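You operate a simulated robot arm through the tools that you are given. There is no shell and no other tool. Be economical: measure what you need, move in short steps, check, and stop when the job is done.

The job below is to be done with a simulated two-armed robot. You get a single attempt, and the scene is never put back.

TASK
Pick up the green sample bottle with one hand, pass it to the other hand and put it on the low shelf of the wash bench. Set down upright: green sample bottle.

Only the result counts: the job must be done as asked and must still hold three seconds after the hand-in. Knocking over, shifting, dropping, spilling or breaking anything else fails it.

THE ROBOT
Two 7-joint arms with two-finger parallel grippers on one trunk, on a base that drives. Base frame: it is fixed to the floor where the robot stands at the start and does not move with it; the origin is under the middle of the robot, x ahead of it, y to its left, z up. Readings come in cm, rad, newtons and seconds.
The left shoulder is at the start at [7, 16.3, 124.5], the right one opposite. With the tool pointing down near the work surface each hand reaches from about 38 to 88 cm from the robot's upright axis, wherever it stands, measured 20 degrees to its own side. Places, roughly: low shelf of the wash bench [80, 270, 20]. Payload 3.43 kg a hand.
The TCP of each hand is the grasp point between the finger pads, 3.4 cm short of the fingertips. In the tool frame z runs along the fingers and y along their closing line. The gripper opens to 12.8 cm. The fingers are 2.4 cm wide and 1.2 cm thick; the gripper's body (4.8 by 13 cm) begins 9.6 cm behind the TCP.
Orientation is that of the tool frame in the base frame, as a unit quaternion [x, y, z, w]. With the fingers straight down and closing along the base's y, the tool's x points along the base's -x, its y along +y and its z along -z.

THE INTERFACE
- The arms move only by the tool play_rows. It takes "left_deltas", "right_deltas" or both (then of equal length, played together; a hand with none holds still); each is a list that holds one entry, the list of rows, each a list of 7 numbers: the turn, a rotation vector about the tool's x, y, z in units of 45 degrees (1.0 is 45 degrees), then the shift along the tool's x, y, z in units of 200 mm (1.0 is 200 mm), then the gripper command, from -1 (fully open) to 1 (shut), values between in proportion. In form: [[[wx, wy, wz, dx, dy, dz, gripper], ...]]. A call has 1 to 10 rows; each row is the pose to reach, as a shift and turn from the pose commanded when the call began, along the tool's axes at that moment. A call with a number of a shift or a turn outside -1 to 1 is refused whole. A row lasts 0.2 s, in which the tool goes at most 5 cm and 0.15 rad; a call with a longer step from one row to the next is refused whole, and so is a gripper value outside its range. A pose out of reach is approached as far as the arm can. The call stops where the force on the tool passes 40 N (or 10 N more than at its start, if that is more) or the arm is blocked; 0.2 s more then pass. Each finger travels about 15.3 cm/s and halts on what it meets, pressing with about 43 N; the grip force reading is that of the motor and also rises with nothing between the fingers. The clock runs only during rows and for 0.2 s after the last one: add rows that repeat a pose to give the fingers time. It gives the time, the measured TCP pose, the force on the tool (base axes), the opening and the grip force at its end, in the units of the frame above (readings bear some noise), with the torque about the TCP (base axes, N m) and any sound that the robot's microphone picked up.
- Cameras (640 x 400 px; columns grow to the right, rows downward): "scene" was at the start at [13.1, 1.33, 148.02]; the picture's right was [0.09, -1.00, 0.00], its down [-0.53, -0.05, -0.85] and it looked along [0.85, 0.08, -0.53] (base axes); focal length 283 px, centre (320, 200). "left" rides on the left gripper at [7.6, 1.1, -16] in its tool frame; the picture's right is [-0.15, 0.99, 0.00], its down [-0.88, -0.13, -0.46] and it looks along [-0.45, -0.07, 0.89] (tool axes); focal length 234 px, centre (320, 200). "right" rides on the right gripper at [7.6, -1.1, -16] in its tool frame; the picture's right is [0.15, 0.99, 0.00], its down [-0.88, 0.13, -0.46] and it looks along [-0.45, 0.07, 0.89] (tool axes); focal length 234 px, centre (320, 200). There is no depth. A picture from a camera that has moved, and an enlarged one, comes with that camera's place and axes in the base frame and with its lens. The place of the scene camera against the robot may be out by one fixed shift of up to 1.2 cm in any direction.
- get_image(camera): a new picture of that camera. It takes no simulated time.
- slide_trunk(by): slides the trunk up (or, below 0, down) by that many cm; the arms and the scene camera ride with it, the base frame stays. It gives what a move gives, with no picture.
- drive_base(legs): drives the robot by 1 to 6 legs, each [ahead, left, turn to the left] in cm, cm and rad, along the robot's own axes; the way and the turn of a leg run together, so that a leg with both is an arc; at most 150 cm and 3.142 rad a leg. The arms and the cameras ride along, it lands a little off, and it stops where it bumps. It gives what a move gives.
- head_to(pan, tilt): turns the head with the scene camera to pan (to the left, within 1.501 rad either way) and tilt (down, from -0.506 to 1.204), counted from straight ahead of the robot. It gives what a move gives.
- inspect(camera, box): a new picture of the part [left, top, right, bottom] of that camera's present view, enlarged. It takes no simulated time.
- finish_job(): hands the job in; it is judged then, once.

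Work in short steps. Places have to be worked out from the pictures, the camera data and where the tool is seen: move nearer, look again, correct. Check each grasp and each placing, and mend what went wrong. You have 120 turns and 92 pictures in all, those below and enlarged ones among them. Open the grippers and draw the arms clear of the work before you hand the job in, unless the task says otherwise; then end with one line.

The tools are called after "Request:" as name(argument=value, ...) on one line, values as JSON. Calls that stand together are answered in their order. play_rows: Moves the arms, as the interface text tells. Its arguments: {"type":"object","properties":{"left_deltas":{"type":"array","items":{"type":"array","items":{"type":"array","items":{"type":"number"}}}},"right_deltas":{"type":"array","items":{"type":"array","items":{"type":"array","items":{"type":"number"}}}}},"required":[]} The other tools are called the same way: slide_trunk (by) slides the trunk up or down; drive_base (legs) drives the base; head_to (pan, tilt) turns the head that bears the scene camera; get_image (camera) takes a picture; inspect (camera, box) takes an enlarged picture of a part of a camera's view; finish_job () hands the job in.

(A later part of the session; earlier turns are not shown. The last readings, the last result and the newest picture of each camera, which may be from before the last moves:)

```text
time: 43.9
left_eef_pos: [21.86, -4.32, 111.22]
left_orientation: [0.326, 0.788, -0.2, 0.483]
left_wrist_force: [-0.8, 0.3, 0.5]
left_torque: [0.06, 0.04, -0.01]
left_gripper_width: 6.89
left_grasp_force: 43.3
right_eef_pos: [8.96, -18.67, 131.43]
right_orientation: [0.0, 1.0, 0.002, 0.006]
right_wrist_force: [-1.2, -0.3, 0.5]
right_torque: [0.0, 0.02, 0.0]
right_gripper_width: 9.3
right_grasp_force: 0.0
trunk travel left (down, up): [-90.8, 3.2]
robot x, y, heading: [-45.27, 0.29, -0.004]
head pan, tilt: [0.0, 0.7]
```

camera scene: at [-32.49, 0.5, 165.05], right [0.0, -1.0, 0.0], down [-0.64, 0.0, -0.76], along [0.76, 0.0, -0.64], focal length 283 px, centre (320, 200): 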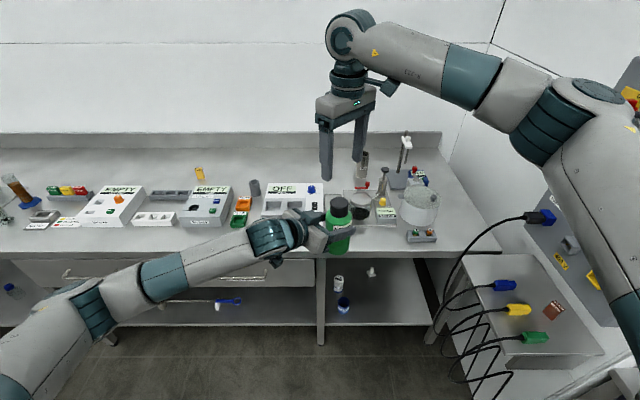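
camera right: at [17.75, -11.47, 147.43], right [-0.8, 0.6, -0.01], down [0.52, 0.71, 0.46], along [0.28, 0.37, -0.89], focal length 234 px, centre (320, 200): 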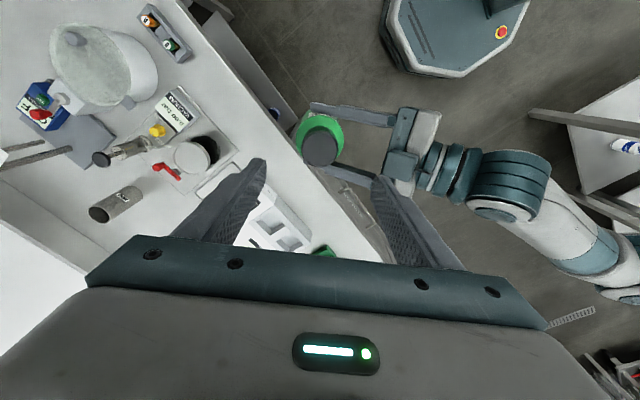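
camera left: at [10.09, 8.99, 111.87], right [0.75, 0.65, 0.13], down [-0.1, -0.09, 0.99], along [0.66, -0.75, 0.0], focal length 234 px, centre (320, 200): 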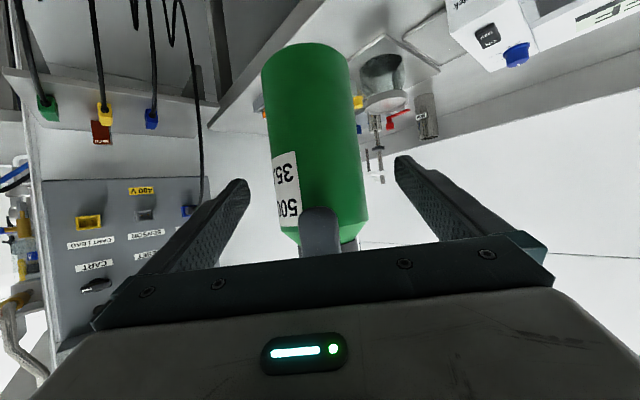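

Now I tuck the right hand further back and turn the left hand to point straight ahead at y≈+10, keeping the bottle upright.

Request:
play_rows(right_deltas=[[[0, 0, 0, 0.06, -0.07, 0, -0.45], [0, 0, 0, 0.12, -0.14, 0, -0.45], [0, 0, 0, 0.18, -0.21, 0, -0.45], [0, 0, 0, 0.24, -0.28, 0, -0.45], [0, 0, 0, 0.3, -0.35, 0, -0.45], [0, 0, 0, 0.36, -0.42, 0, -0.45], [0, 0, 0, 0.4, -0.5, 0, -0.45], [0, 0, 0, 0.4, -0.5, 0, -0.45]]], left_deltas=[[[-0.128, 0, -0.065, 0.034, 0.066, -0.068, 1], [-0.255, 0, -0.13, 0.069, 0.131, -0.136, 1], [-0.382, 0, -0.195, 0.103, 0.197, -0.204, 1], [-0.509, 0, -0.259, 0.137, 0.263, -0.271, 1], [-0.636, 0, -0.324, 0.171, 0.329, -0.339, 1], [-0.764, 0, -0.389, 0.206, 0.394, -0.407, 1], [-0.891, 0, -0.454, 0.24, 0.46, -0.475, 1], [-0.891, 0, -0.454, 0.24, 0.46, -0.475, 1]]])

Request:
get_image(camera="scene")

```text
time: 45.7
left_eef_pos: [13.43, 15.18, 101.66]
left_orientation: [0.099, 0.841, -0.144, 0.513]
left_wrist_force: [-0.4, -0.3, -6.1]
left_torque: [0.03, 0.04, 0.03]
left_gripper_width: 6.9
left_grasp_force: 42.9
left hand out of reach, approached as far as the arm can: row 2, 3, 4, 5, 6, 7, 8
right_eef_pos: [0.39, -28.24, 131.56]
right_orientation: [-0.001, 1.0, 0.001, 0.008]
right_wrist_force: [-0.1, 0.3, 0.4]
right_torque: [-0.05, -0.05, 0.02]
right_gripper_width: 9.29
right_grasp_force: 0.1
trunk travel left (down, up): [-90.8, 3.2]
robot x, y, heading: [-45.25, 0.23, -0.008]
head pan, tilt: [0.0, 0.7]
```

```text
65 pictures are left
camera scene: at [-33.18, 0.9, 165.13], right [0.0, -1.0, 0.0], down [-0.64, 0.0, -0.77], along [0.77, 0.0, -0.64], focal length 283 px, centre (320, 200)
```

scene: 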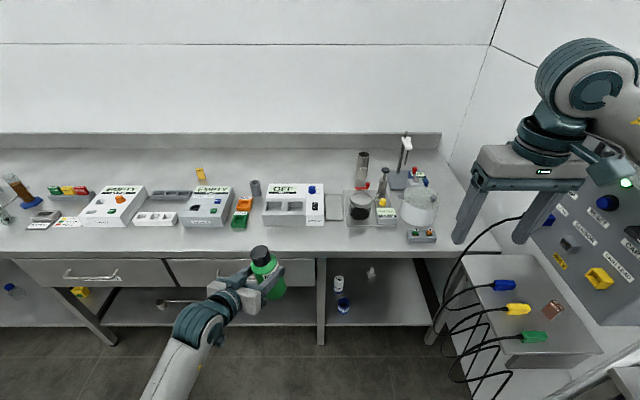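

The left arm ran into a limit: it stands at yaw ≈-22°, with the bottle tilted about 8° and lower than planned. I level the bottle and shift back toward the comfortable region.

Request:
play_rows(left_deltas=[[[0, 0, 0, -0.1, -0.022, 0.043, 1], [-0.02, 0.006, 0.04, -0.2, -0.045, 0.086, 1], [-0.04, 0.012, 0.08, -0.3, -0.067, 0.129, 1], [-0.06, 0.018, 0.12, -0.407, -0.089, 0.172, 1], [-0.0815, 0.023, 0.16, -0.407, -0.089, 0.172, 1], [-0.0815, 0.023, 0.16, -0.407, -0.089, 0.172, 1]]])

```text
time: 47.1
left_eef_pos: [15.46, 14.29, 102.75]
left_orientation: [0.1, 0.842, -0.144, 0.51]
left_wrist_force: [0.1, -0.5, -5.5]
left_torque: [0.06, 0.07, 0.01]
left_gripper_width: 6.89
left_grasp_force: 43.1
left hand out of reach, approached as far as the arm can: row 2, 3, 4, 5, 6
right_eef_pos: [1.0, -28.73, 131.09]
right_orientation: [-0.001, 1.0, 0.002, 0.005]
right_wrist_force: [-0.1, -0.4, -0.4]
right_torque: [0.02, 0.0, 0.01]
right_gripper_width: 9.27
right_grasp_force: 0.0
trunk travel left (down, up): [-90.8, 3.2]
robot x, y, heading: [-45.3, 0.27, -0.003]
head pan, tilt: [0.0, 0.7]
```

I'm at a wrist limit, so I reverse to the proven pose (yaw -45°); the shelf can be approached diagonally with that.

Request:
play_rows(left_deltas=[[[0.09, 0.011, 0.083, 0, 0, 0, 1], [0.177, 0.023, 0.168, 0, 0, 0, 1], [0.266, 0.034, 0.251, 0, 0, 0, 1], [0.354, 0.045, 0.335, 0, 0, 0, 1], [0.443, 0.057, 0.419, 0, 0, 0, 1], [0.443, 0.057, 0.419, 0, 0, 0, 1]]])

```text
time: 48.5
left_eef_pos: [15.34, 13.99, 102.83]
left_orientation: [0.326, 0.788, -0.199, 0.482]
left_wrist_force: [-0.1, -0.6, -6.5]
left_torque: [0.04, 0.02, -0.04]
left_gripper_width: 6.9
left_grasp_force: 43.0
right_eef_pos: [0.85, -28.75, 131.17]
right_orientation: [-0.001, 1.0, 0.002, 0.006]
right_wrist_force: [0.1, 0.4, 0.9]
right_torque: [0.03, 0.0, -0.04]
right_gripper_width: 9.27
right_grasp_force: 0.0
trunk travel left (down, up): [-90.8, 3.2]
robot x, y, heading: [-45.22, -0.03, -0.007]
head pan, tilt: [0.0, 0.7]
```

The bottle is upright again at [15.3,14,102.8]. Before driving I look left along the corridor.

Request:
head_to(pan=1.45, tilt=0.55)

Request:
get_image(camera="scene")

Request:
get_image(camera="left")

```text
time: 50.0
left_eef_pos: [15.37, 13.99, 102.73]
left_orientation: [0.326, 0.788, -0.199, 0.484]
left_wrist_force: [0.0, -0.3, -7.1]
left_torque: [0.06, 0.04, 0.0]
left_gripper_width: 6.91
left_grasp_force: 42.9
right_eef_pos: [1.0, -28.61, 131.2]
right_orientation: [0.0, 1.0, 0.002, 0.005]
right_wrist_force: [-0.1, 0.3, -0.4]
right_torque: [-0.02, -0.03, 0.02]
right_gripper_width: 9.27
right_grasp_force: 0.1
trunk travel left (down, up): [-90.8, 3.2]
robot x, y, heading: [-45.39, 0.14, -0.007]
head pan, tilt: [1.45, 0.55]
```

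```text
64 pictures are left
camera scene: at [-39.91, 9.48, 166.37], right [0.99, -0.12, 0.0], down [-0.07, -0.52, -0.85], along [0.1, 0.85, -0.52], focal length 283 px, centre (320, 200)
```

scene: 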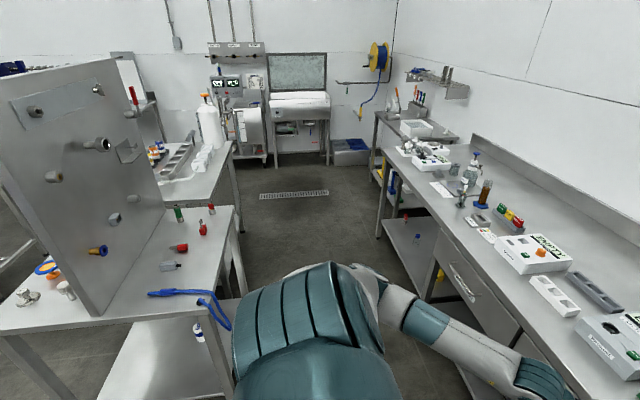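

```text
63 pictures are left
camera left: at [3.52, 27.19, 103.4], right [0.75, 0.65, 0.13], down [-0.1, -0.09, 0.99], along [0.66, -0.75, 0.0], focal length 234 px, centre (320, 200)
```

left: 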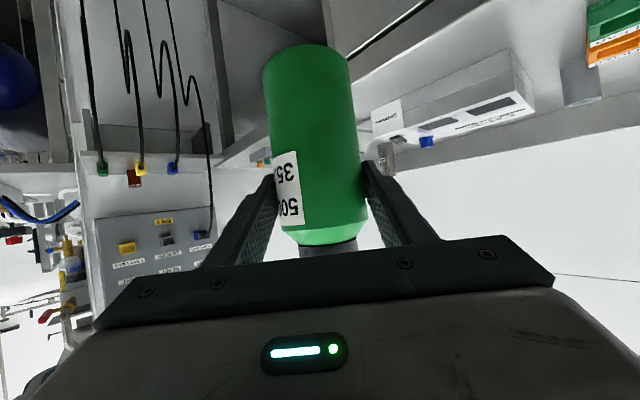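

The corridor runs between tables at x≈-65 and the bench at x≈32. I go forward 15 cm, then turn left 90°; the hand's arc stays at the bench edge above low items.

Request:
drive_base(legs=[[15, 0, 0], [0, 0, 1.57]])

Request:
head_to(pan=0, tilt=0.55)

Request:
get_image(camera="scene")

```text
time: 51.1
left_eef_pos: [21.2, 14.0, 103.09]
left_orientation: [0.331, 0.784, -0.203, 0.484]
left_wrist_force: [0.2, 0.7, -5.5]
left_torque: [0.0, 0.07, -0.05]
left_gripper_width: 6.91
left_grasp_force: 43.2
right_eef_pos: [5.77, -28.87, 131.29]
right_orientation: [0.015, 1.0, -0.004, 0.002]
right_wrist_force: [-0.3, -1.2, 1.1]
right_torque: [-0.01, 0.03, 0.02]
right_gripper_width: 9.31
right_grasp_force: 0.1
trunk travel left (down, up): [-90.8, 3.2]
robot x, y, heading: [-38.9, 0.15, -0.017]
head pan, tilt: [1.45, 0.55]
stopped in leg 1: the robot was blocked; the commanded pose is now the measured one
```

```text
time: 52.7
left_eef_pos: [21.03, 13.97, 103.4]
left_orientation: [0.33, 0.783, -0.201, 0.487]
left_wrist_force: [-0.3, 0.1, -6.4]
left_torque: [0.06, 0.02, 0.05]
left_gripper_width: 6.91
left_grasp_force: 42.9
right_eef_pos: [5.59, -28.82, 131.28]
right_orientation: [0.011, 1.0, -0.002, 0.003]
right_wrist_force: [-0.4, 0.0, 0.3]
right_torque: [0.02, -0.01, -0.02]
right_gripper_width: 9.27
right_grasp_force: 0.1
trunk travel left (down, up): [-90.8, 3.2]
robot x, y, heading: [-38.71, 0.19, -0.012]
head pan, tilt: [0.0, 0.55]
```

```text
62 pictures are left
camera scene: at [-27.26, 1.45, 166.51], right [-0.01, -1.0, 0.01], down [-0.51, 0.0, -0.86], along [0.86, -0.02, -0.51], focal length 283 px, centre (320, 200)
```

scene: 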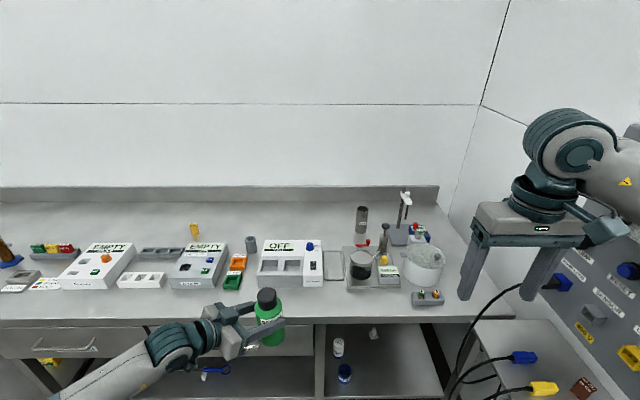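

Blocked early. The suspect is the right elbow near the panel on the right; I look there.

Request:
head_to(pan=-1.0, tilt=0.5)

Request:
get_image(camera="scene")

```text
time: 53.9
left_eef_pos: [21.05, 13.97, 103.34]
left_orientation: [0.329, 0.783, -0.201, 0.487]
left_wrist_force: [-0.6, -0.5, -6.1]
left_torque: [0.09, 0.05, 0.0]
left_gripper_width: 6.92
left_grasp_force: 42.7
right_eef_pos: [5.44, -28.79, 131.29]
right_orientation: [0.011, 1.0, -0.004, 0.003]
right_wrist_force: [-0.1, 1.1, 0.5]
right_torque: [0.01, -0.01, 0.0]
right_gripper_width: 9.27
right_grasp_force: 0.0
trunk travel left (down, up): [-90.8, 3.2]
robot x, y, heading: [-38.72, 0.19, -0.013]
head pan, tilt: [-1.0, 0.499]
```

```text
61 pictures are left
camera scene: at [-31.44, -6.16, 166.97], right [-0.85, -0.53, -0.01], down [-0.24, 0.4, -0.88], along [0.47, -0.75, -0.47], focal length 283 px, centre (320, 200)
```

scene: 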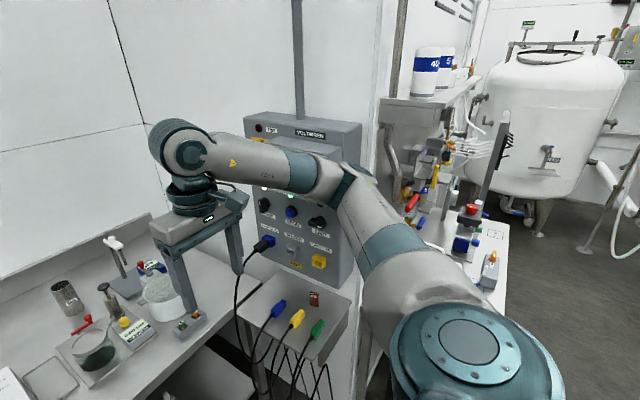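

The right elbow touched the electrical panel. I back off 6 cm and bring the right hand back inward to its earlier, narrower pose.

Request:
drive_base(legs=[[-6, 0, 0]])

Request:
play_rows(right_deltas=[[[0, 0, 0, -0.1, 0.1, 0, -0.45], [0, 0, 0, -0.2, 0.2, 0, -0.45], [0, 0, 0, -0.3, 0.3, 0, -0.45], [0, 0, 0, -0.4, 0.4, 0, -0.45], [0, 0, 0, -0.48, 0.48, 0, -0.45], [0, 0, 0, -0.48, 0.48, 0, -0.45]]])

Request:
get_image(camera="scene")

```text
time: 54.9
left_eef_pos: [16.84, 13.52, 102.37]
left_orientation: [0.329, 0.788, -0.202, 0.479]
left_wrist_force: [1.7, -0.7, -6.8]
left_torque: [0.05, 0.01, -0.04]
left_gripper_width: 6.92
left_grasp_force: 43.0
right_eef_pos: [1.9, -29.44, 130.21]
right_orientation: [0.01, 1.0, 0.0, -0.007]
right_wrist_force: [0.3, -0.8, 0.5]
right_torque: [0.03, 0.11, 0.0]
right_gripper_width: 9.26
right_grasp_force: 0.0
trunk travel left (down, up): [-90.8, 3.2]
robot x, y, heading: [-44.42, 0.29, -0.012]
head pan, tilt: [-1.0, 0.499]
```

```text
time: 56.3
left_eef_pos: [16.12, 13.55, 102.97]
left_orientation: [0.329, 0.786, -0.201, 0.483]
left_wrist_force: [-0.4, -0.3, -6.1]
left_torque: [0.09, 0.04, 0.0]
left_gripper_width: 6.92
left_grasp_force: 43.2
right_eef_pos: [10.86, -19.93, 130.66]
right_orientation: [0.011, 1.0, 0.0, -0.002]
right_wrist_force: [0.1, 0.5, -0.2]
right_torque: [0.01, -0.03, 0.0]
right_gripper_width: 9.27
right_grasp_force: 0.1
trunk travel left (down, up): [-90.8, 3.2]
robot x, y, heading: [-44.59, 0.3, -0.012]
head pan, tilt: [-1.0, 0.499]
```

```text
60 pictures are left
camera scene: at [-35.74, -7.1, 166.83], right [-0.85, -0.53, 0.0], down [-0.25, 0.41, -0.88], along [0.46, -0.75, -0.48], focal length 283 px, centre (320, 200)
```

scene: 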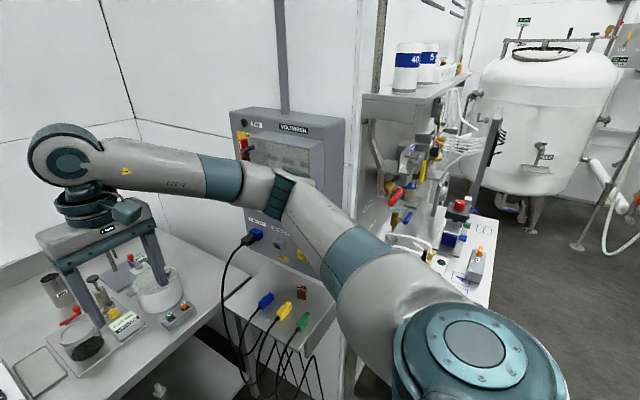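

Now the elbow is narrower. I turn left 45° in place, shift toward +x, then turn the other 45° to face along the corridor.

Request:
drive_base(legs=[[0, 0, 0.79], [17, -17, 0]])

Request:
head_to(pan=0.6, tilt=0.6)

Request:
get_image(camera="scene")

```text
time: 60.1
left_eef_pos: [12.65, 52.56, 102.83]
left_orientation: [0.004, 0.853, -0.001, 0.522]
left_wrist_force: [0.1, -0.3, -4.7]
left_torque: [-0.02, 0.05, 0.02]
left_gripper_width: 6.89
left_grasp_force: 42.6
right_eef_pos: [32.7, 24.98, 130.71]
right_orientation: [-0.373, 0.928, -0.002, -0.003]
right_wrist_force: [-0.2, -1.0, -0.1]
right_torque: [0.0, -0.01, -0.01]
right_gripper_width: 9.3
right_grasp_force: 0.2
trunk travel left (down, up): [-90.8, 3.2]
robot x, y, heading: [-20.6, -0.23, 0.778]
head pan, tilt: [-1.0, 0.499]
```

```text
time: 61.8
left_eef_pos: [12.82, 52.35, 102.81]
left_orientation: [0.004, 0.853, -0.001, 0.521]
left_wrist_force: [-0.2, 0.3, -6.9]
left_torque: [0.04, 0.1, 0.02]
left_gripper_width: 6.9
left_grasp_force: 43.0
right_eef_pos: [32.86, 24.96, 130.61]
right_orientation: [-0.373, 0.928, -0.001, -0.003]
right_wrist_force: [0.3, 0.5, 0.0]
right_torque: [0.0, -0.02, 0.02]
right_gripper_width: 9.29
right_grasp_force: 0.0
trunk travel left (down, up): [-90.8, 3.2]
robot x, y, heading: [-20.56, 0.02, 0.773]
head pan, tilt: [0.6, 0.6]
```

```text
59 pictures are left
camera scene: at [-16.16, 12.73, 165.92], right [0.98, -0.2, 0.0], down [-0.11, -0.55, -0.82], along [0.16, 0.81, -0.57], focal length 283 px, centre (320, 200)
```

scene: 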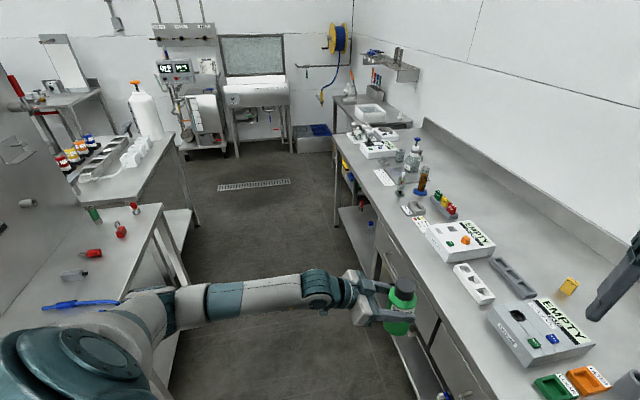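

At heading 45° the left hand stays before the bench and the elbow has ~15 cm clearance to the tables. I drive along +y at this heading in stages.

Request:
drive_base(legs=[[88, 81, 0]])

Request:
get_image(camera="scene")

```text
time: 67.9
left_eef_pos: [20.27, 172.12, 102.83]
left_orientation: [0.005, 0.853, -0.002, 0.522]
left_wrist_force: [-0.4, 0.1, -6.4]
left_torque: [0.01, 0.06, 0.0]
left_gripper_width: 6.9
left_grasp_force: 43.1
right_eef_pos: [40.15, 144.64, 130.48]
right_orientation: [-0.372, 0.928, -0.002, -0.003]
right_wrist_force: [-0.3, -0.5, 0.2]
right_torque: [0.04, -0.01, -0.03]
right_gripper_width: 9.27
right_grasp_force: 0.0
trunk travel left (down, up): [-90.8, 3.2]
robot x, y, heading: [-13.82, 119.99, 0.767]
head pan, tilt: [0.6, 0.6]
```

```text
58 pictures are left
camera scene: at [-8.93, 132.51, 165.92], right [0.98, -0.2, 0.0], down [-0.11, -0.55, -0.82], along [0.17, 0.81, -0.57], focal length 283 px, centre (320, 200)
```

scene: 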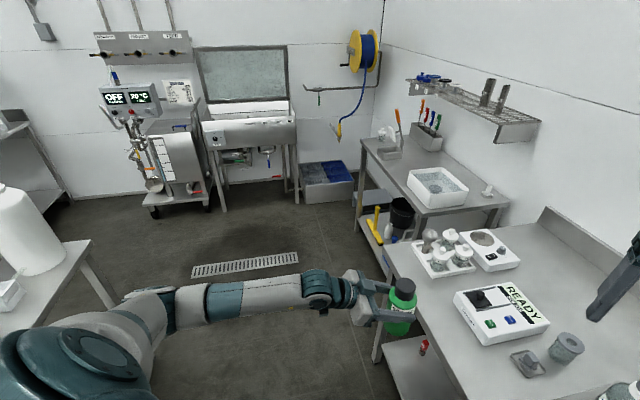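

The wash bench's low shelf is visible with items on it. I enlarge it.

Request:
inspect(camera="scene", box=[300, 110, 520, 260])

```text
2.67 times, centred on (410, 185) of scene
camera zoom: at [-8.93, 132.51, 165.92], right [0.98, -0.2, 0.0], down [-0.11, -0.55, -0.82], along [0.17, 0.81, -0.57], focal length 756 px, centre (80, 240)
```

zoom: 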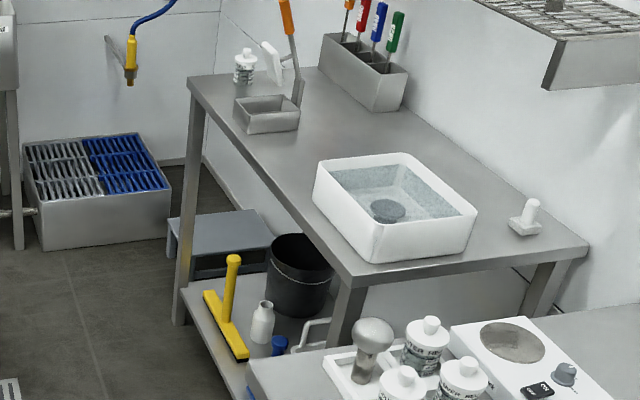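

Wash bench: x≈58–105, y≈225–314, with items at shelf y>270. The front shelf area around y≈240–268 seems to need a closer look. I drive to about (-30, 250) and face the bench.

Request:
drive_base(legs=[[78.7, 104.7, 0], [0, 0, -0.767]])

Request:
head_to(pan=0, tilt=0.6)

Request:
get_image(camera="scene")

```text
time: 76.5
left_eef_pos: [32.52, 263.28, 102.78]
left_orientation: [0.329, 0.787, -0.201, 0.481]
left_wrist_force: [-0.1, -0.4, -6.6]
left_torque: [0.05, 0.06, 0.02]
left_gripper_width: 6.9
left_grasp_force: 42.4
right_eef_pos: [27.33, 229.74, 130.53]
right_orientation: [0.009, 1.0, 0.0, -0.003]
right_wrist_force: [0.6, 0.4, 0.6]
right_torque: [-0.05, -0.04, 0.03]
right_gripper_width: 9.29
right_grasp_force: 0.0
trunk travel left (down, up): [-90.8, 3.2]
robot x, y, heading: [-28.11, 249.97, -0.016]
head pan, tilt: [0.6, 0.6]
```

```text
time: 77.5
left_eef_pos: [32.52, 263.29, 102.78]
left_orientation: [0.329, 0.787, -0.2, 0.482]
left_wrist_force: [-0.4, 0.3, -6.1]
left_torque: [0.04, 0.05, -0.01]
left_gripper_width: 6.92
left_grasp_force: 43.0
right_eef_pos: [27.27, 229.74, 130.56]
right_orientation: [0.009, 1.0, 0.0, -0.003]
right_wrist_force: [-0.5, 0.6, -0.8]
right_torque: [0.01, 0.0, -0.02]
right_gripper_width: 9.28
right_grasp_force: 0.0
trunk travel left (down, up): [-90.8, 3.2]
robot x, y, heading: [-28.59, 249.8, -0.014]
head pan, tilt: [0.0, 0.6]
```

```text
56 pictures are left
camera scene: at [-15.15, 250.16, 165.91], right [-0.01, -1.0, 0.0], down [-0.57, 0.01, -0.82], along [0.82, -0.01, -0.57], focal length 283 px, centre (320, 200)
```

scene: 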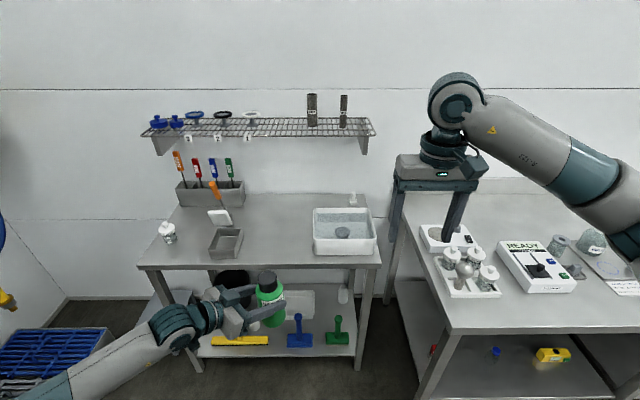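

The shelf holds a squeegee, blue and green brushes, a tub, and a small bottle. I shift the base left 8 cm to keep the right elbow clear of the main bench, lower the trunk 35 cm and look closer.

Request:
drive_base(legs=[[0, 8, 0.014]])

Request:
slide_trunk(by=-35)

Request:
get_image(camera="scene")

```text
time: 78.6
left_eef_pos: [32.43, 271.43, 102.75]
left_orientation: [0.325, 0.79, -0.196, 0.482]
left_wrist_force: [0.7, -0.3, -6.8]
left_torque: [0.08, 0.07, 0.01]
left_gripper_width: 6.9
left_grasp_force: 43.0
right_eef_pos: [27.72, 237.71, 130.47]
right_orientation: [0.003, 1.0, 0.003, -0.004]
right_wrist_force: [0.4, -0.4, 0.5]
right_torque: [0.06, 0.0, 0.02]
right_gripper_width: 9.28
right_grasp_force: 0.1
trunk travel left (down, up): [-90.8, 3.2]
robot x, y, heading: [-28.1, 257.39, 0.0]
head pan, tilt: [0.0, 0.6]
```

```text
time: 82.0
left_eef_pos: [32.32, 271.89, 67.75]
left_orientation: [0.324, 0.789, -0.198, 0.482]
left_wrist_force: [0.2, -0.5, -6.5]
left_torque: [0.05, 0.03, 0.01]
left_gripper_width: 6.92
left_grasp_force: 42.6
right_eef_pos: [27.64, 238.14, 95.65]
right_orientation: [0.002, 1.0, 0.0, -0.004]
right_wrist_force: [-0.1, 0.2, 1.5]
right_torque: [0.0, -0.01, -0.01]
right_gripper_width: 9.26
right_grasp_force: 0.1
trunk travel left (down, up): [-55.8, 38.2]
robot x, y, heading: [-27.95, 257.84, 0.001]
head pan, tilt: [0.0, 0.6]
```

```text
55 pictures are left
camera scene: at [-15.15, 258.14, 130.92], right [0.0, -1.0, 0.0], down [-0.57, 0.0, -0.82], along [0.82, 0.0, -0.57], focal length 283 px, centre (320, 200)
```

scene: 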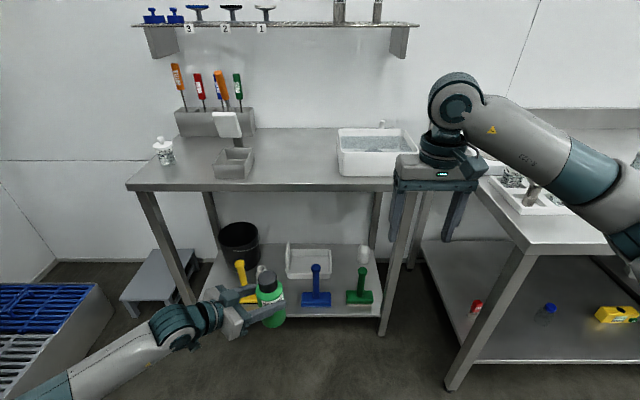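

Request:
inspect(camera="scene", box=[190, 200, 420, 350])

```text
2.67 times, centred on (305, 275) of scene
camera zoom: at [-15.15, 258.14, 130.92], right [0.0, -1.0, 0.0], down [-0.57, 0.0, -0.82], along [0.82, 0.0, -0.57], focal length 756 px, centre (360, 0)
```

zoom: 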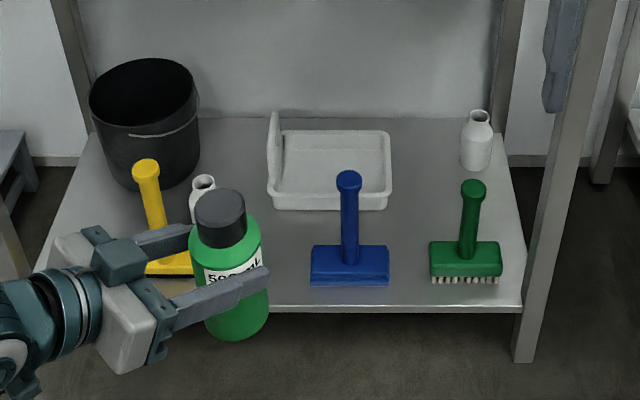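

Shelf layout at z=20 from this view:
- front edge x≈57
- blue brush y 253–266
- tub x>77
- squeegee and white bottle y>286

The free spot is around (66, 275). I test extending the left arm forward here in free air, to keep the robot body and right arm back.

Request:
play_rows(left_deltas=[[[0, 0, 0, -0.06, 0.025, 0.118, 1], [0, 0, 0, -0.12, 0.051, 0.235, 1], [0, 0, 0, -0.18, 0.076, 0.353, 1], [0, 0, 0, -0.24, 0.102, 0.471, 1], [0, 0, 0, -0.3, 0.127, 0.589, 1], [0, 0, 0, -0.36, 0.153, 0.706, 1], [0, 0, 0, -0.42, 0.178, 0.824, 1], [0, 0, 0, -0.42, 0.178, 0.824, 1]]])

Request:
get_image(camera="scene")

```text
time: 83.8
left_eef_pos: [47.92, 261.42, 67.73]
left_orientation: [0.323, 0.789, -0.198, 0.484]
left_wrist_force: [-0.2, 0.4, -6.8]
left_torque: [0.08, 0.06, -0.02]
left_gripper_width: 6.88
left_grasp_force: 42.9
right_eef_pos: [27.66, 238.26, 95.67]
right_orientation: [0.001, 1.0, 0.0, -0.004]
right_wrist_force: [-0.1, -0.4, 0.1]
right_torque: [-0.01, 0.01, 0.01]
right_gripper_width: 9.28
right_grasp_force: 0.0
trunk travel left (down, up): [-55.8, 38.2]
robot x, y, heading: [-28.22, 257.4, 0.006]
head pan, tilt: [0.0, 0.6]
```

```text
53 pictures are left
camera scene: at [-15.16, 258.18, 130.92], right [0.0, -1.0, 0.0], down [-0.57, 0.0, -0.82], along [0.82, 0.0, -0.57], focal length 283 px, centre (320, 200)
```

scene: 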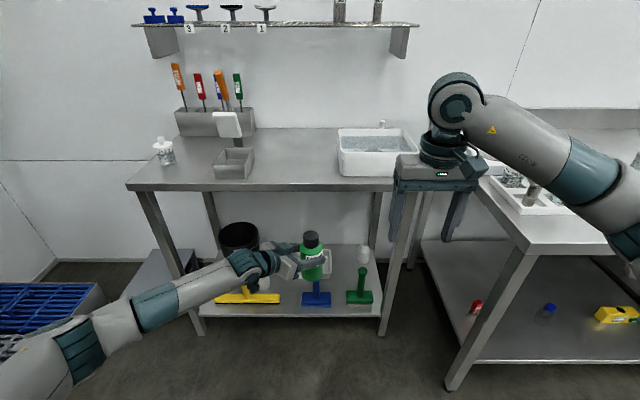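

The extended pose works. At this extension I try yawing the hand 25° back toward straight ahead so it won't sweep over the squeegee.

Request:
play_rows(left_deltas=[[[-0.124, 0, -0.063, 0, 0, 0, 1], [-0.248, 0, -0.126, 0, 0, 0, 1], [-0.372, 0, -0.189, 0, 0, 0, 1], [-0.495, 0, -0.252, 0, 0, 0, 1], [-0.495, 0, -0.252, 0, 0, 0, 1]]])

Request:
get_image(camera="left")

```text
time: 85.0
left_eef_pos: [48.04, 261.37, 67.8]
left_orientation: [0.214, 0.826, -0.13, 0.505]
left_wrist_force: [0.4, 0.5, -6.0]
left_torque: [0.02, 0.05, -0.01]
left_gripper_width: 6.9
left_grasp_force: 42.5
left hand out of reach, approached as far as the arm can: row 3, 4, 5
right_eef_pos: [27.67, 238.21, 95.56]
right_orientation: [0.002, 1.0, 0.0, -0.004]
right_wrist_force: [0.5, -1.2, -0.1]
right_torque: [0.02, 0.01, -0.03]
right_gripper_width: 9.29
right_grasp_force: 0.2
trunk travel left (down, up): [-55.8, 38.2]
robot x, y, heading: [-28.17, 257.33, 0.001]
head pan, tilt: [0.0, 0.6]
```

```text
52 pictures are left
camera left: at [33.0, 270.85, 68.31], right [0.54, 0.83, 0.13], down [-0.07, -0.11, 0.99], along [0.84, -0.54, 0.0], focal length 234 px, centre (320, 200)
```

left: 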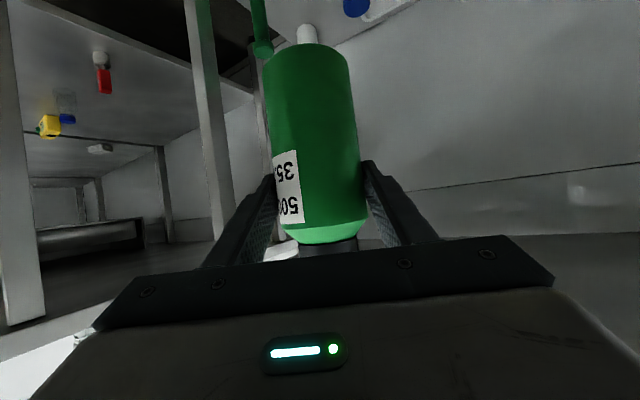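

Now the yaw is -29° with the bottle level. I shift the base left ~13 cm so the hand is at y≈274, then lower the trunk to just above shelf height while still in front of it.

Request:
drive_base(legs=[[0, 13, 0]])

Request:
slide_trunk(by=-20)

Request:
get_image(camera="scene")

```text
time: 86.3
left_eef_pos: [47.99, 274.42, 67.68]
left_orientation: [0.212, 0.826, -0.129, 0.505]
left_wrist_force: [1.1, 0.0, -7.1]
left_torque: [0.07, 0.05, -0.04]
left_gripper_width: 6.92
left_grasp_force: 43.1
right_eef_pos: [27.63, 251.31, 95.5]
right_orientation: [0.003, 1.0, 0.0, -0.004]
right_wrist_force: [-0.5, 0.1, 1.1]
right_torque: [-0.02, 0.03, 0.01]
right_gripper_width: 9.26
right_grasp_force: 0.1
trunk travel left (down, up): [-55.8, 38.2]
robot x, y, heading: [-28.46, 270.53, -0.0]
head pan, tilt: [0.0, 0.6]
```

```text
time: 88.5
left_eef_pos: [47.88, 274.45, 47.64]
left_orientation: [0.213, 0.826, -0.129, 0.506]
left_wrist_force: [0.5, 0.0, -5.8]
left_torque: [0.02, 0.07, 0.03]
left_gripper_width: 6.92
left_grasp_force: 42.7
right_eef_pos: [27.62, 251.27, 75.61]
right_orientation: [0.003, 1.0, 0.0, -0.003]
right_wrist_force: [-0.4, 0.6, -0.3]
right_torque: [-0.04, -0.01, -0.01]
right_gripper_width: 9.26
right_grasp_force: 0.0
trunk travel left (down, up): [-35.8, 58.2]
robot x, y, heading: [-28.08, 270.76, -0.002]
head pan, tilt: [0.0, 0.6]
```

```text
51 pictures are left
camera scene: at [-15.18, 271.14, 110.92], right [0.0, -1.0, 0.0], down [-0.57, 0.0, -0.82], along [0.82, 0.0, -0.57], focal length 283 px, centre (320, 200)
```

scene: 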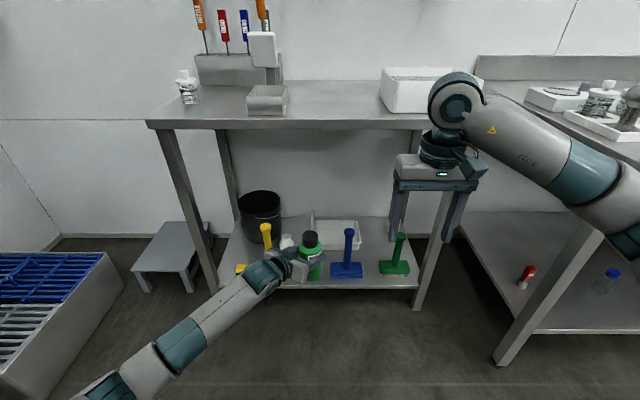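

I enlarge the shelf area to refine the positions.

Request:
inspect(camera="scene", box=[220, 200, 430, 310])

```text
3.05 times, centred on (325, 255) of scene
camera zoom: at [-15.18, 271.14, 110.92], right [0.0, -1.0, 0.0], down [-0.57, 0.0, -0.82], along [0.82, 0.0, -0.57], focal length 864 px, centre (305, 32)
```

zoom: 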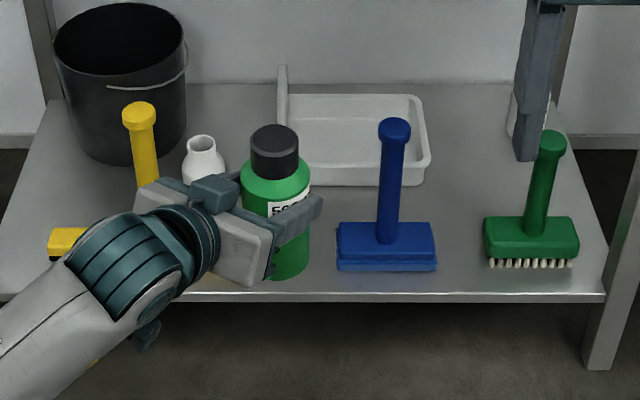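

The free spot is confirmed: blue brush left end y≈267, tub front x≈76, squeegee right end y≈286. I lower the trunk another 16.5 cm in front of the shelf.

Request:
slide_trunk(by=-16.5)

Request:
get_image(camera="scene")

Request:
get_image(camera="left")

```text
time: 90.3
left_eef_pos: [47.87, 274.25, 31.15]
left_orientation: [0.212, 0.826, -0.129, 0.506]
left_wrist_force: [-0.3, 0.9, -5.4]
left_torque: [0.08, 0.06, -0.05]
left_gripper_width: 6.94
left_grasp_force: 42.8
right_eef_pos: [27.64, 251.19, 59.09]
right_orientation: [0.002, 1.0, 0.001, -0.003]
right_wrist_force: [1.1, -0.8, 0.6]
right_torque: [0.0, 0.0, -0.04]
right_gripper_width: 9.3
right_grasp_force: 0.2
trunk travel left (down, up): [-19.3, 74.7]
robot x, y, heading: [-28.22, 270.62, 0.005]
head pan, tilt: [0.0, 0.6]
```

```text
49 pictures are left
camera scene: at [-15.19, 271.14, 94.42], right [0.0, -1.0, 0.0], down [-0.57, 0.0, -0.82], along [0.82, 0.0, -0.57], focal length 283 px, centre (320, 200)
```

scene: 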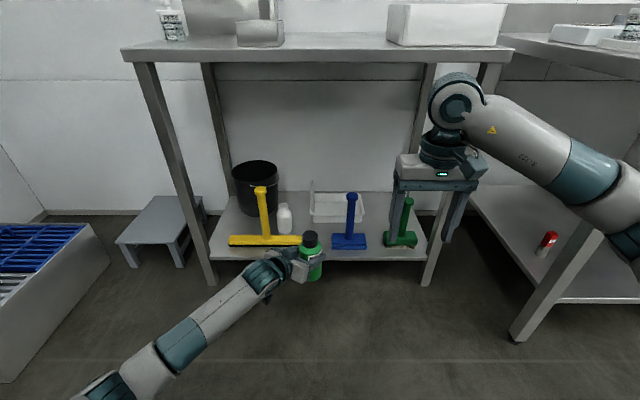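

```text
48 pictures are left
camera left: at [32.94, 283.88, 31.82], right [0.54, 0.83, 0.13], down [-0.07, -0.11, 0.99], along [0.84, -0.54, 0.0], focal length 234 px, centre (320, 200)
```

left: 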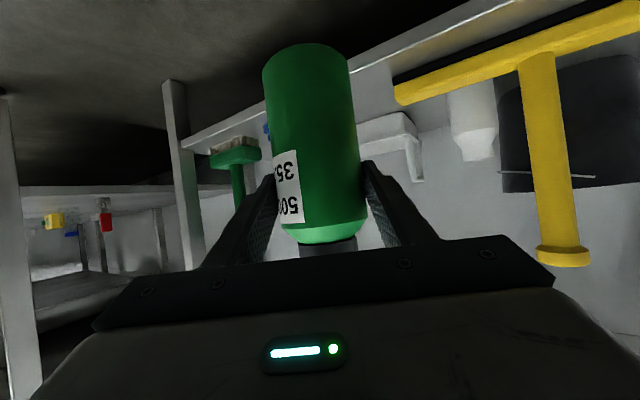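

The new view shows the squeegee's right end at y≈278 (top z≈22) and the blue brush's left end at 266.6 (top z≈24, back x≈65). The best spot is just behind them at about (69.5, 272.3), with the tub front at x≈76. I tuck the right hand back 6 cm and drive partway in.

Request:
play_rows(right_deltas=[[[0, 0, 0, 0.1, 0, 0, -0.45], [0, 0, 0, 0.2, 0, 0, -0.45], [0, 0, 0, 0.3, 0, 0, -0.45], [0, 0, 0, 0.3, 0, 0, -0.45]]])

Request:
drive_base(legs=[[9, -2, 0]])

Request:
get_image(camera="scene")

Request:
get_image(camera="left")

```text
time: 91.3
left_eef_pos: [47.9, 274.45, 31.24]
left_orientation: [0.213, 0.826, -0.13, 0.506]
left_wrist_force: [0.8, 0.4, -6.1]
left_torque: [0.03, 0.08, 0.0]
left_gripper_width: 6.92
left_grasp_force: 42.7
right_eef_pos: [21.46, 251.33, 59.1]
right_orientation: [0.002, 1.0, 0.0, -0.004]
right_wrist_force: [0.7, 0.0, -1.1]
right_torque: [0.01, 0.04, 0.0]
right_gripper_width: 9.29
right_grasp_force: 0.0
trunk travel left (down, up): [-19.3, 74.7]
robot x, y, heading: [-28.31, 270.6, 0.002]
head pan, tilt: [0.0, 0.6]
```

```text
time: 92.4
left_eef_pos: [56.86, 272.37, 31.19]
left_orientation: [0.214, 0.826, -0.13, 0.505]
left_wrist_force: [0.0, -0.5, -5.4]
left_torque: [0.07, 0.06, -0.01]
left_gripper_width: 6.91
left_grasp_force: 42.7
right_eef_pos: [30.64, 249.38, 59.15]
right_orientation: [0.003, 1.0, 0.001, -0.004]
right_wrist_force: [-0.5, 0.1, 0.6]
right_torque: [-0.01, -0.02, 0.01]
right_gripper_width: 9.28
right_grasp_force: 0.0
trunk travel left (down, up): [-19.3, 74.7]
robot x, y, heading: [-19.25, 268.63, 0.001]
head pan, tilt: [0.0, 0.6]
```

```text
47 pictures are left
camera scene: at [-6.17, 269.15, 94.4], right [0.0, -1.0, 0.0], down [-0.57, 0.0, -0.82], along [0.82, 0.0, -0.57], focal length 283 px, centre (320, 200)
```

scene: 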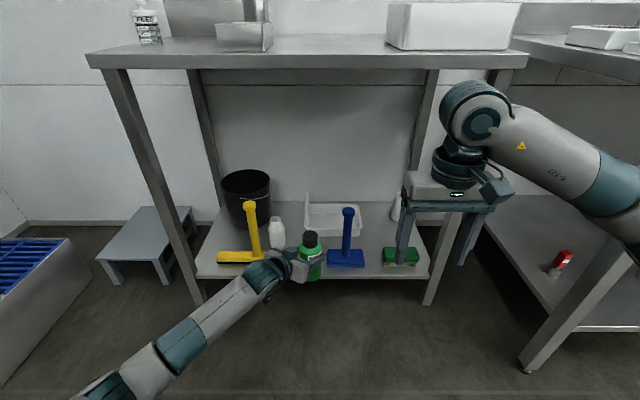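

```text
46 pictures are left
camera left: at [41.92, 281.91, 31.77], right [0.54, 0.83, 0.13], down [-0.07, -0.11, 0.99], along [0.84, -0.54, 0.0], focal length 234 px, centre (320, 200)
```

left: 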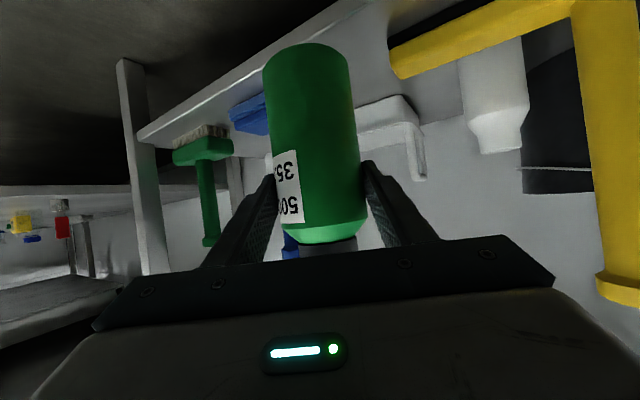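

The bottle lines up with the gap. I drive the remaining 12.5 cm in, still 5 cm above the shelf.

Request:
drive_base(legs=[[12.4, 0, 0]])

Request:
get_image(camera="left")

Request:
inspect(camera="scene", box=[200, 170, 440, 320])

```text
time: 93.7
left_eef_pos: [69.35, 272.29, 31.15]
left_orientation: [0.214, 0.826, -0.13, 0.504]
left_wrist_force: [-0.1, 0.3, -6.0]
left_torque: [0.05, 0.09, 0.0]
left_gripper_width: 6.93
left_grasp_force: 42.5
right_eef_pos: [42.95, 249.42, 59.17]
right_orientation: [0.003, 1.0, 0.0, -0.003]
right_wrist_force: [0.4, 0.5, -0.4]
right_torque: [-0.02, 0.0, -0.02]
right_gripper_width: 9.3
right_grasp_force: 0.1
trunk travel left (down, up): [-19.3, 74.7]
robot x, y, heading: [-6.79, 268.78, 0.005]
head pan, tilt: [0.0, 0.6]
```

```text
45 pictures are left
camera left: at [54.35, 281.93, 31.76], right [0.54, 0.83, 0.13], down [-0.07, -0.11, 0.99], along [0.84, -0.54, -0.01], focal length 234 px, centre (320, 200)
```

left: 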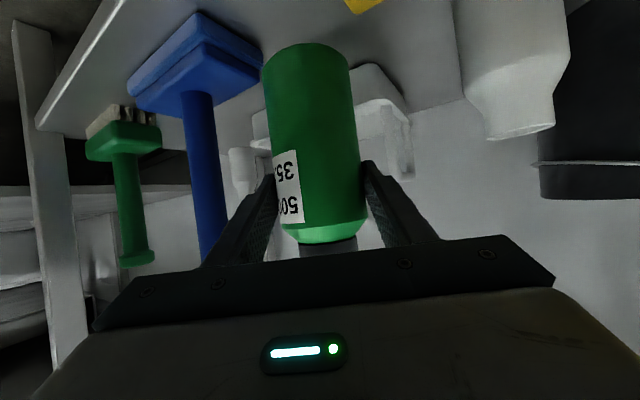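

```text
2.67 times, centred on (320, 245) of scene
camera zoom: at [6.27, 269.17, 94.4], right [0.0, -1.0, 0.0], down [-0.57, 0.0, -0.82], along [0.82, 0.0, -0.57], focal length 756 px, centre (320, 80)
```

zoom: 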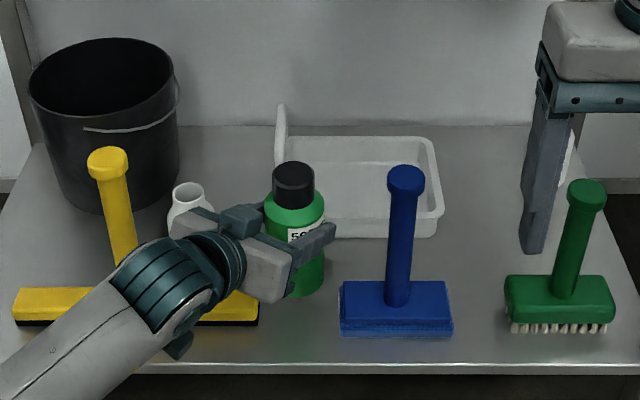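

Clearances look fine (≈3.5 cm to the tub, ≈2 cm to the squeegee). I lower 4.6 cm, then feel for contact in small steps.

Request:
slide_trunk(by=-4.6)

Request:
get_image(camera="left")

Request:
inspect(camera="scene", box=[220, 180, 420, 305])

```text
time: 94.6
left_eef_pos: [69.37, 272.5, 26.51]
left_orientation: [0.213, 0.826, -0.13, 0.505]
left_wrist_force: [-0.3, 0.5, -6.4]
left_torque: [0.03, 0.08, 0.0]
left_gripper_width: 6.95
left_grasp_force: 43.3
right_eef_pos: [42.99, 249.36, 54.62]
right_orientation: [0.004, 1.0, -0.001, -0.003]
right_wrist_force: [0.1, 0.9, 0.3]
right_torque: [0.02, 0.03, 0.0]
right_gripper_width: 9.28
right_grasp_force: 0.0
trunk travel left (down, up): [-14.7, 79.3]
robot x, y, heading: [-6.77, 268.61, 0.003]
head pan, tilt: [0.0, 0.6]
```

```text
43 pictures are left
camera left: at [54.34, 281.93, 27.19], right [0.54, 0.83, 0.13], down [-0.07, -0.11, 0.99], along [0.84, -0.54, -0.01], focal length 234 px, centre (320, 200)
```

left: 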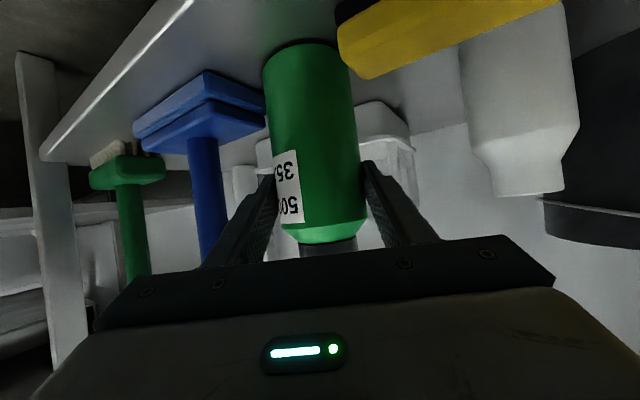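

```text
3.20 times, centred on (320, 242) of scene
camera zoom: at [6.23, 269.18, 89.82], right [0.0, -1.0, 0.0], down [-0.57, 0.0, -0.82], along [0.82, 0.0, -0.57], focal length 907 px, centre (320, 64)
```

zoom: 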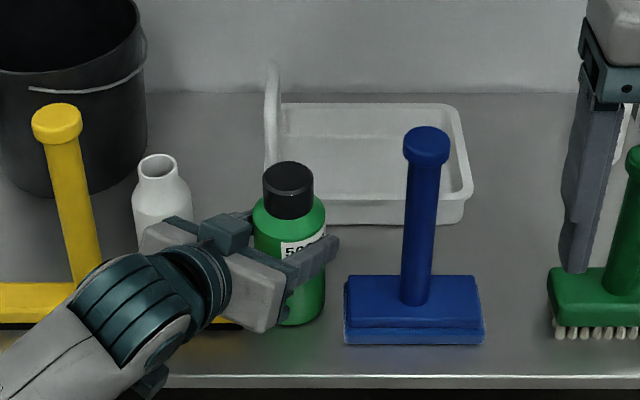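

Still hanging freely (−6.4 N). I lower in small steps until contact.

Request:
slide_trunk(by=-0.6)

```text
time: 95.1
left_eef_pos: [69.51, 272.41, 26.33]
left_orientation: [0.212, 0.825, -0.128, 0.508]
left_wrist_force: [0.9, 0.8, 8.0]
left_torque: [0.1, 0.23, 0.0]
left_gripper_width: 6.9
left_grasp_force: 43.1
right_eef_pos: [42.95, 249.39, 53.93]
right_orientation: [0.003, 1.0, 0.0, -0.003]
right_wrist_force: [-0.9, -0.8, -0.3]
right_torque: [0.0, 0.03, -0.02]
right_gripper_width: 9.28
right_grasp_force: 0.1
trunk travel left (down, up): [-14.1, 79.9]
robot x, y, heading: [-6.85, 268.76, 0.004]
head pan, tilt: [0.0, 0.6]
```

Contact is made (force went from −6 to +8 N), so the bottle stands on the shelf. I open the left gripper gently to about 9 cm.

Request:
play_rows(left_deltas=[[[0, 0, 0, 0, 0, 0, 0.0], [0, 0, 0, 0, 0, 0, -0.15], [0, 0, 0, 0, 0, 0, -0.3], [0, 0, 0, 0, 0, 0, -0.4], [0, 0, 0, 0, 0, 0, -0.4]]])

Request:
get_image(camera="left")

Request:
inspect(camera="scene", box=[220, 180, 420, 305])

```text
time: 96.3
left_eef_pos: [69.39, 272.49, 25.97]
left_orientation: [0.214, 0.826, -0.131, 0.505]
left_wrist_force: [-0.1, 0.1, 0.5]
left_torque: [0.02, -0.02, 0.01]
left_gripper_width: 8.97
left_grasp_force: 0.0
right_eef_pos: [43.01, 249.29, 54.05]
right_orientation: [0.003, 1.0, 0.0, -0.003]
right_wrist_force: [0.6, -0.5, -1.1]
right_torque: [-0.02, -0.03, 0.01]
right_gripper_width: 9.26
right_grasp_force: 0.1
trunk travel left (down, up): [-14.1, 79.9]
robot x, y, heading: [-6.76, 268.91, 0.001]
head pan, tilt: [0.0, 0.6]
```

```text
41 pictures are left
camera left: at [54.33, 281.93, 26.62], right [0.54, 0.83, 0.13], down [-0.07, -0.11, 0.99], along [0.84, -0.54, 0.0], focal length 234 px, centre (320, 200)
```

left: 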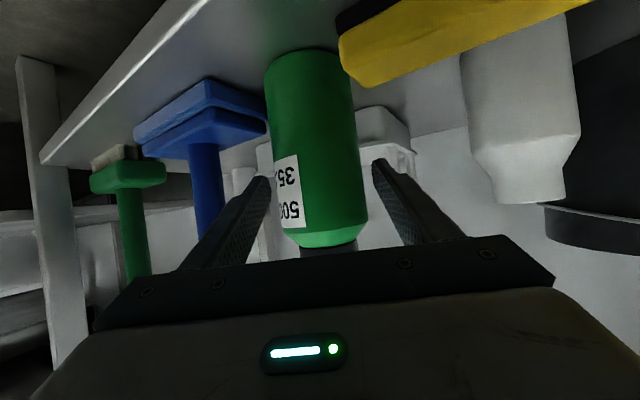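

```text
3.20 times, centred on (320, 242) of scene
camera zoom: at [6.2, 269.17, 89.22], right [0.0, -1.0, 0.0], down [-0.57, 0.0, -0.82], along [0.82, 0.0, -0.57], focal length 907 px, centre (320, 64)
```

zoom: 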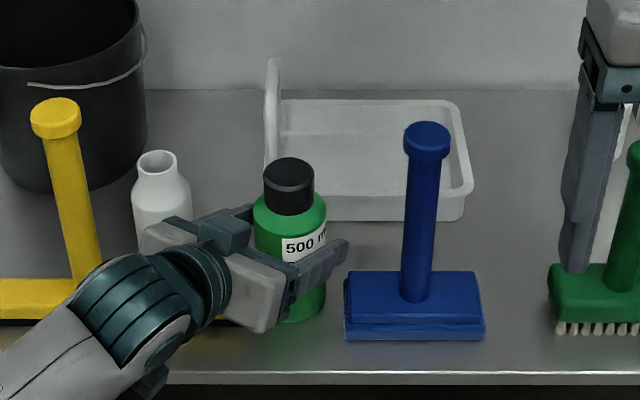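

The bottle stands upright and free between the fingers. I raise 4 cm to clear the squeegee, then back out along the hand's azimuth with the base.

Request:
slide_trunk(by=4)

Request:
drive_base(legs=[[-7, 3.9, 0]])

Request:
get_image(camera="left")

```text
time: 97.2
left_eef_pos: [69.36, 272.29, 30.06]
left_orientation: [0.212, 0.826, -0.129, 0.506]
left_wrist_force: [-0.8, -0.2, 0.1]
left_torque: [-0.01, 0.03, 0.03]
left_gripper_width: 8.96
left_grasp_force: 0.0
right_eef_pos: [43.02, 249.35, 58.04]
right_orientation: [0.003, 1.0, 0.0, -0.003]
right_wrist_force: [0.4, 0.1, -0.3]
right_torque: [-0.04, 0.02, 0.01]
right_gripper_width: 9.29
right_grasp_force: 0.2
trunk travel left (down, up): [-18.1, 75.9]
robot x, y, heading: [-6.74, 268.64, 0.003]
head pan, tilt: [0.0, 0.6]
```

```text
time: 98.2
left_eef_pos: [62.43, 276.28, 30.1]
left_orientation: [0.214, 0.826, -0.13, 0.505]
left_wrist_force: [-0.4, -0.4, 0.5]
left_torque: [-0.01, 0.01, -0.02]
left_gripper_width: 8.96
left_grasp_force: 0.0
right_eef_pos: [36.05, 253.19, 57.95]
right_orientation: [0.004, 1.0, 0.0, -0.003]
right_wrist_force: [-0.2, -0.1, 0.6]
right_torque: [-0.03, 0.02, -0.01]
right_gripper_width: 9.3
right_grasp_force: 0.1
trunk travel left (down, up): [-18.1, 75.9]
robot x, y, heading: [-13.79, 272.43, 0.006]
head pan, tilt: [0.0, 0.6]
```

```text
39 pictures are left
camera left: at [47.37, 285.75, 30.64], right [0.54, 0.83, 0.13], down [-0.07, -0.11, 0.99], along [0.84, -0.54, 0.0], focal length 234 px, centre (320, 200)
```

left: 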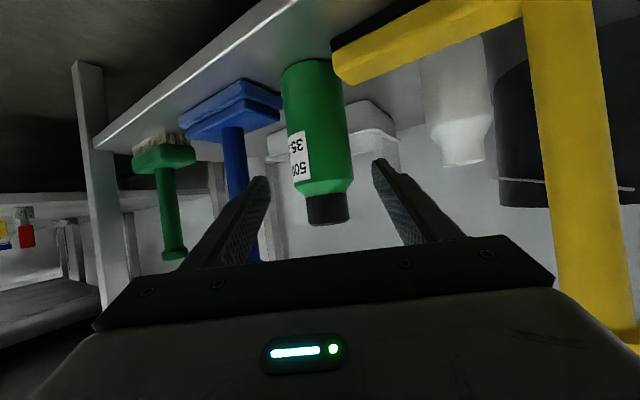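

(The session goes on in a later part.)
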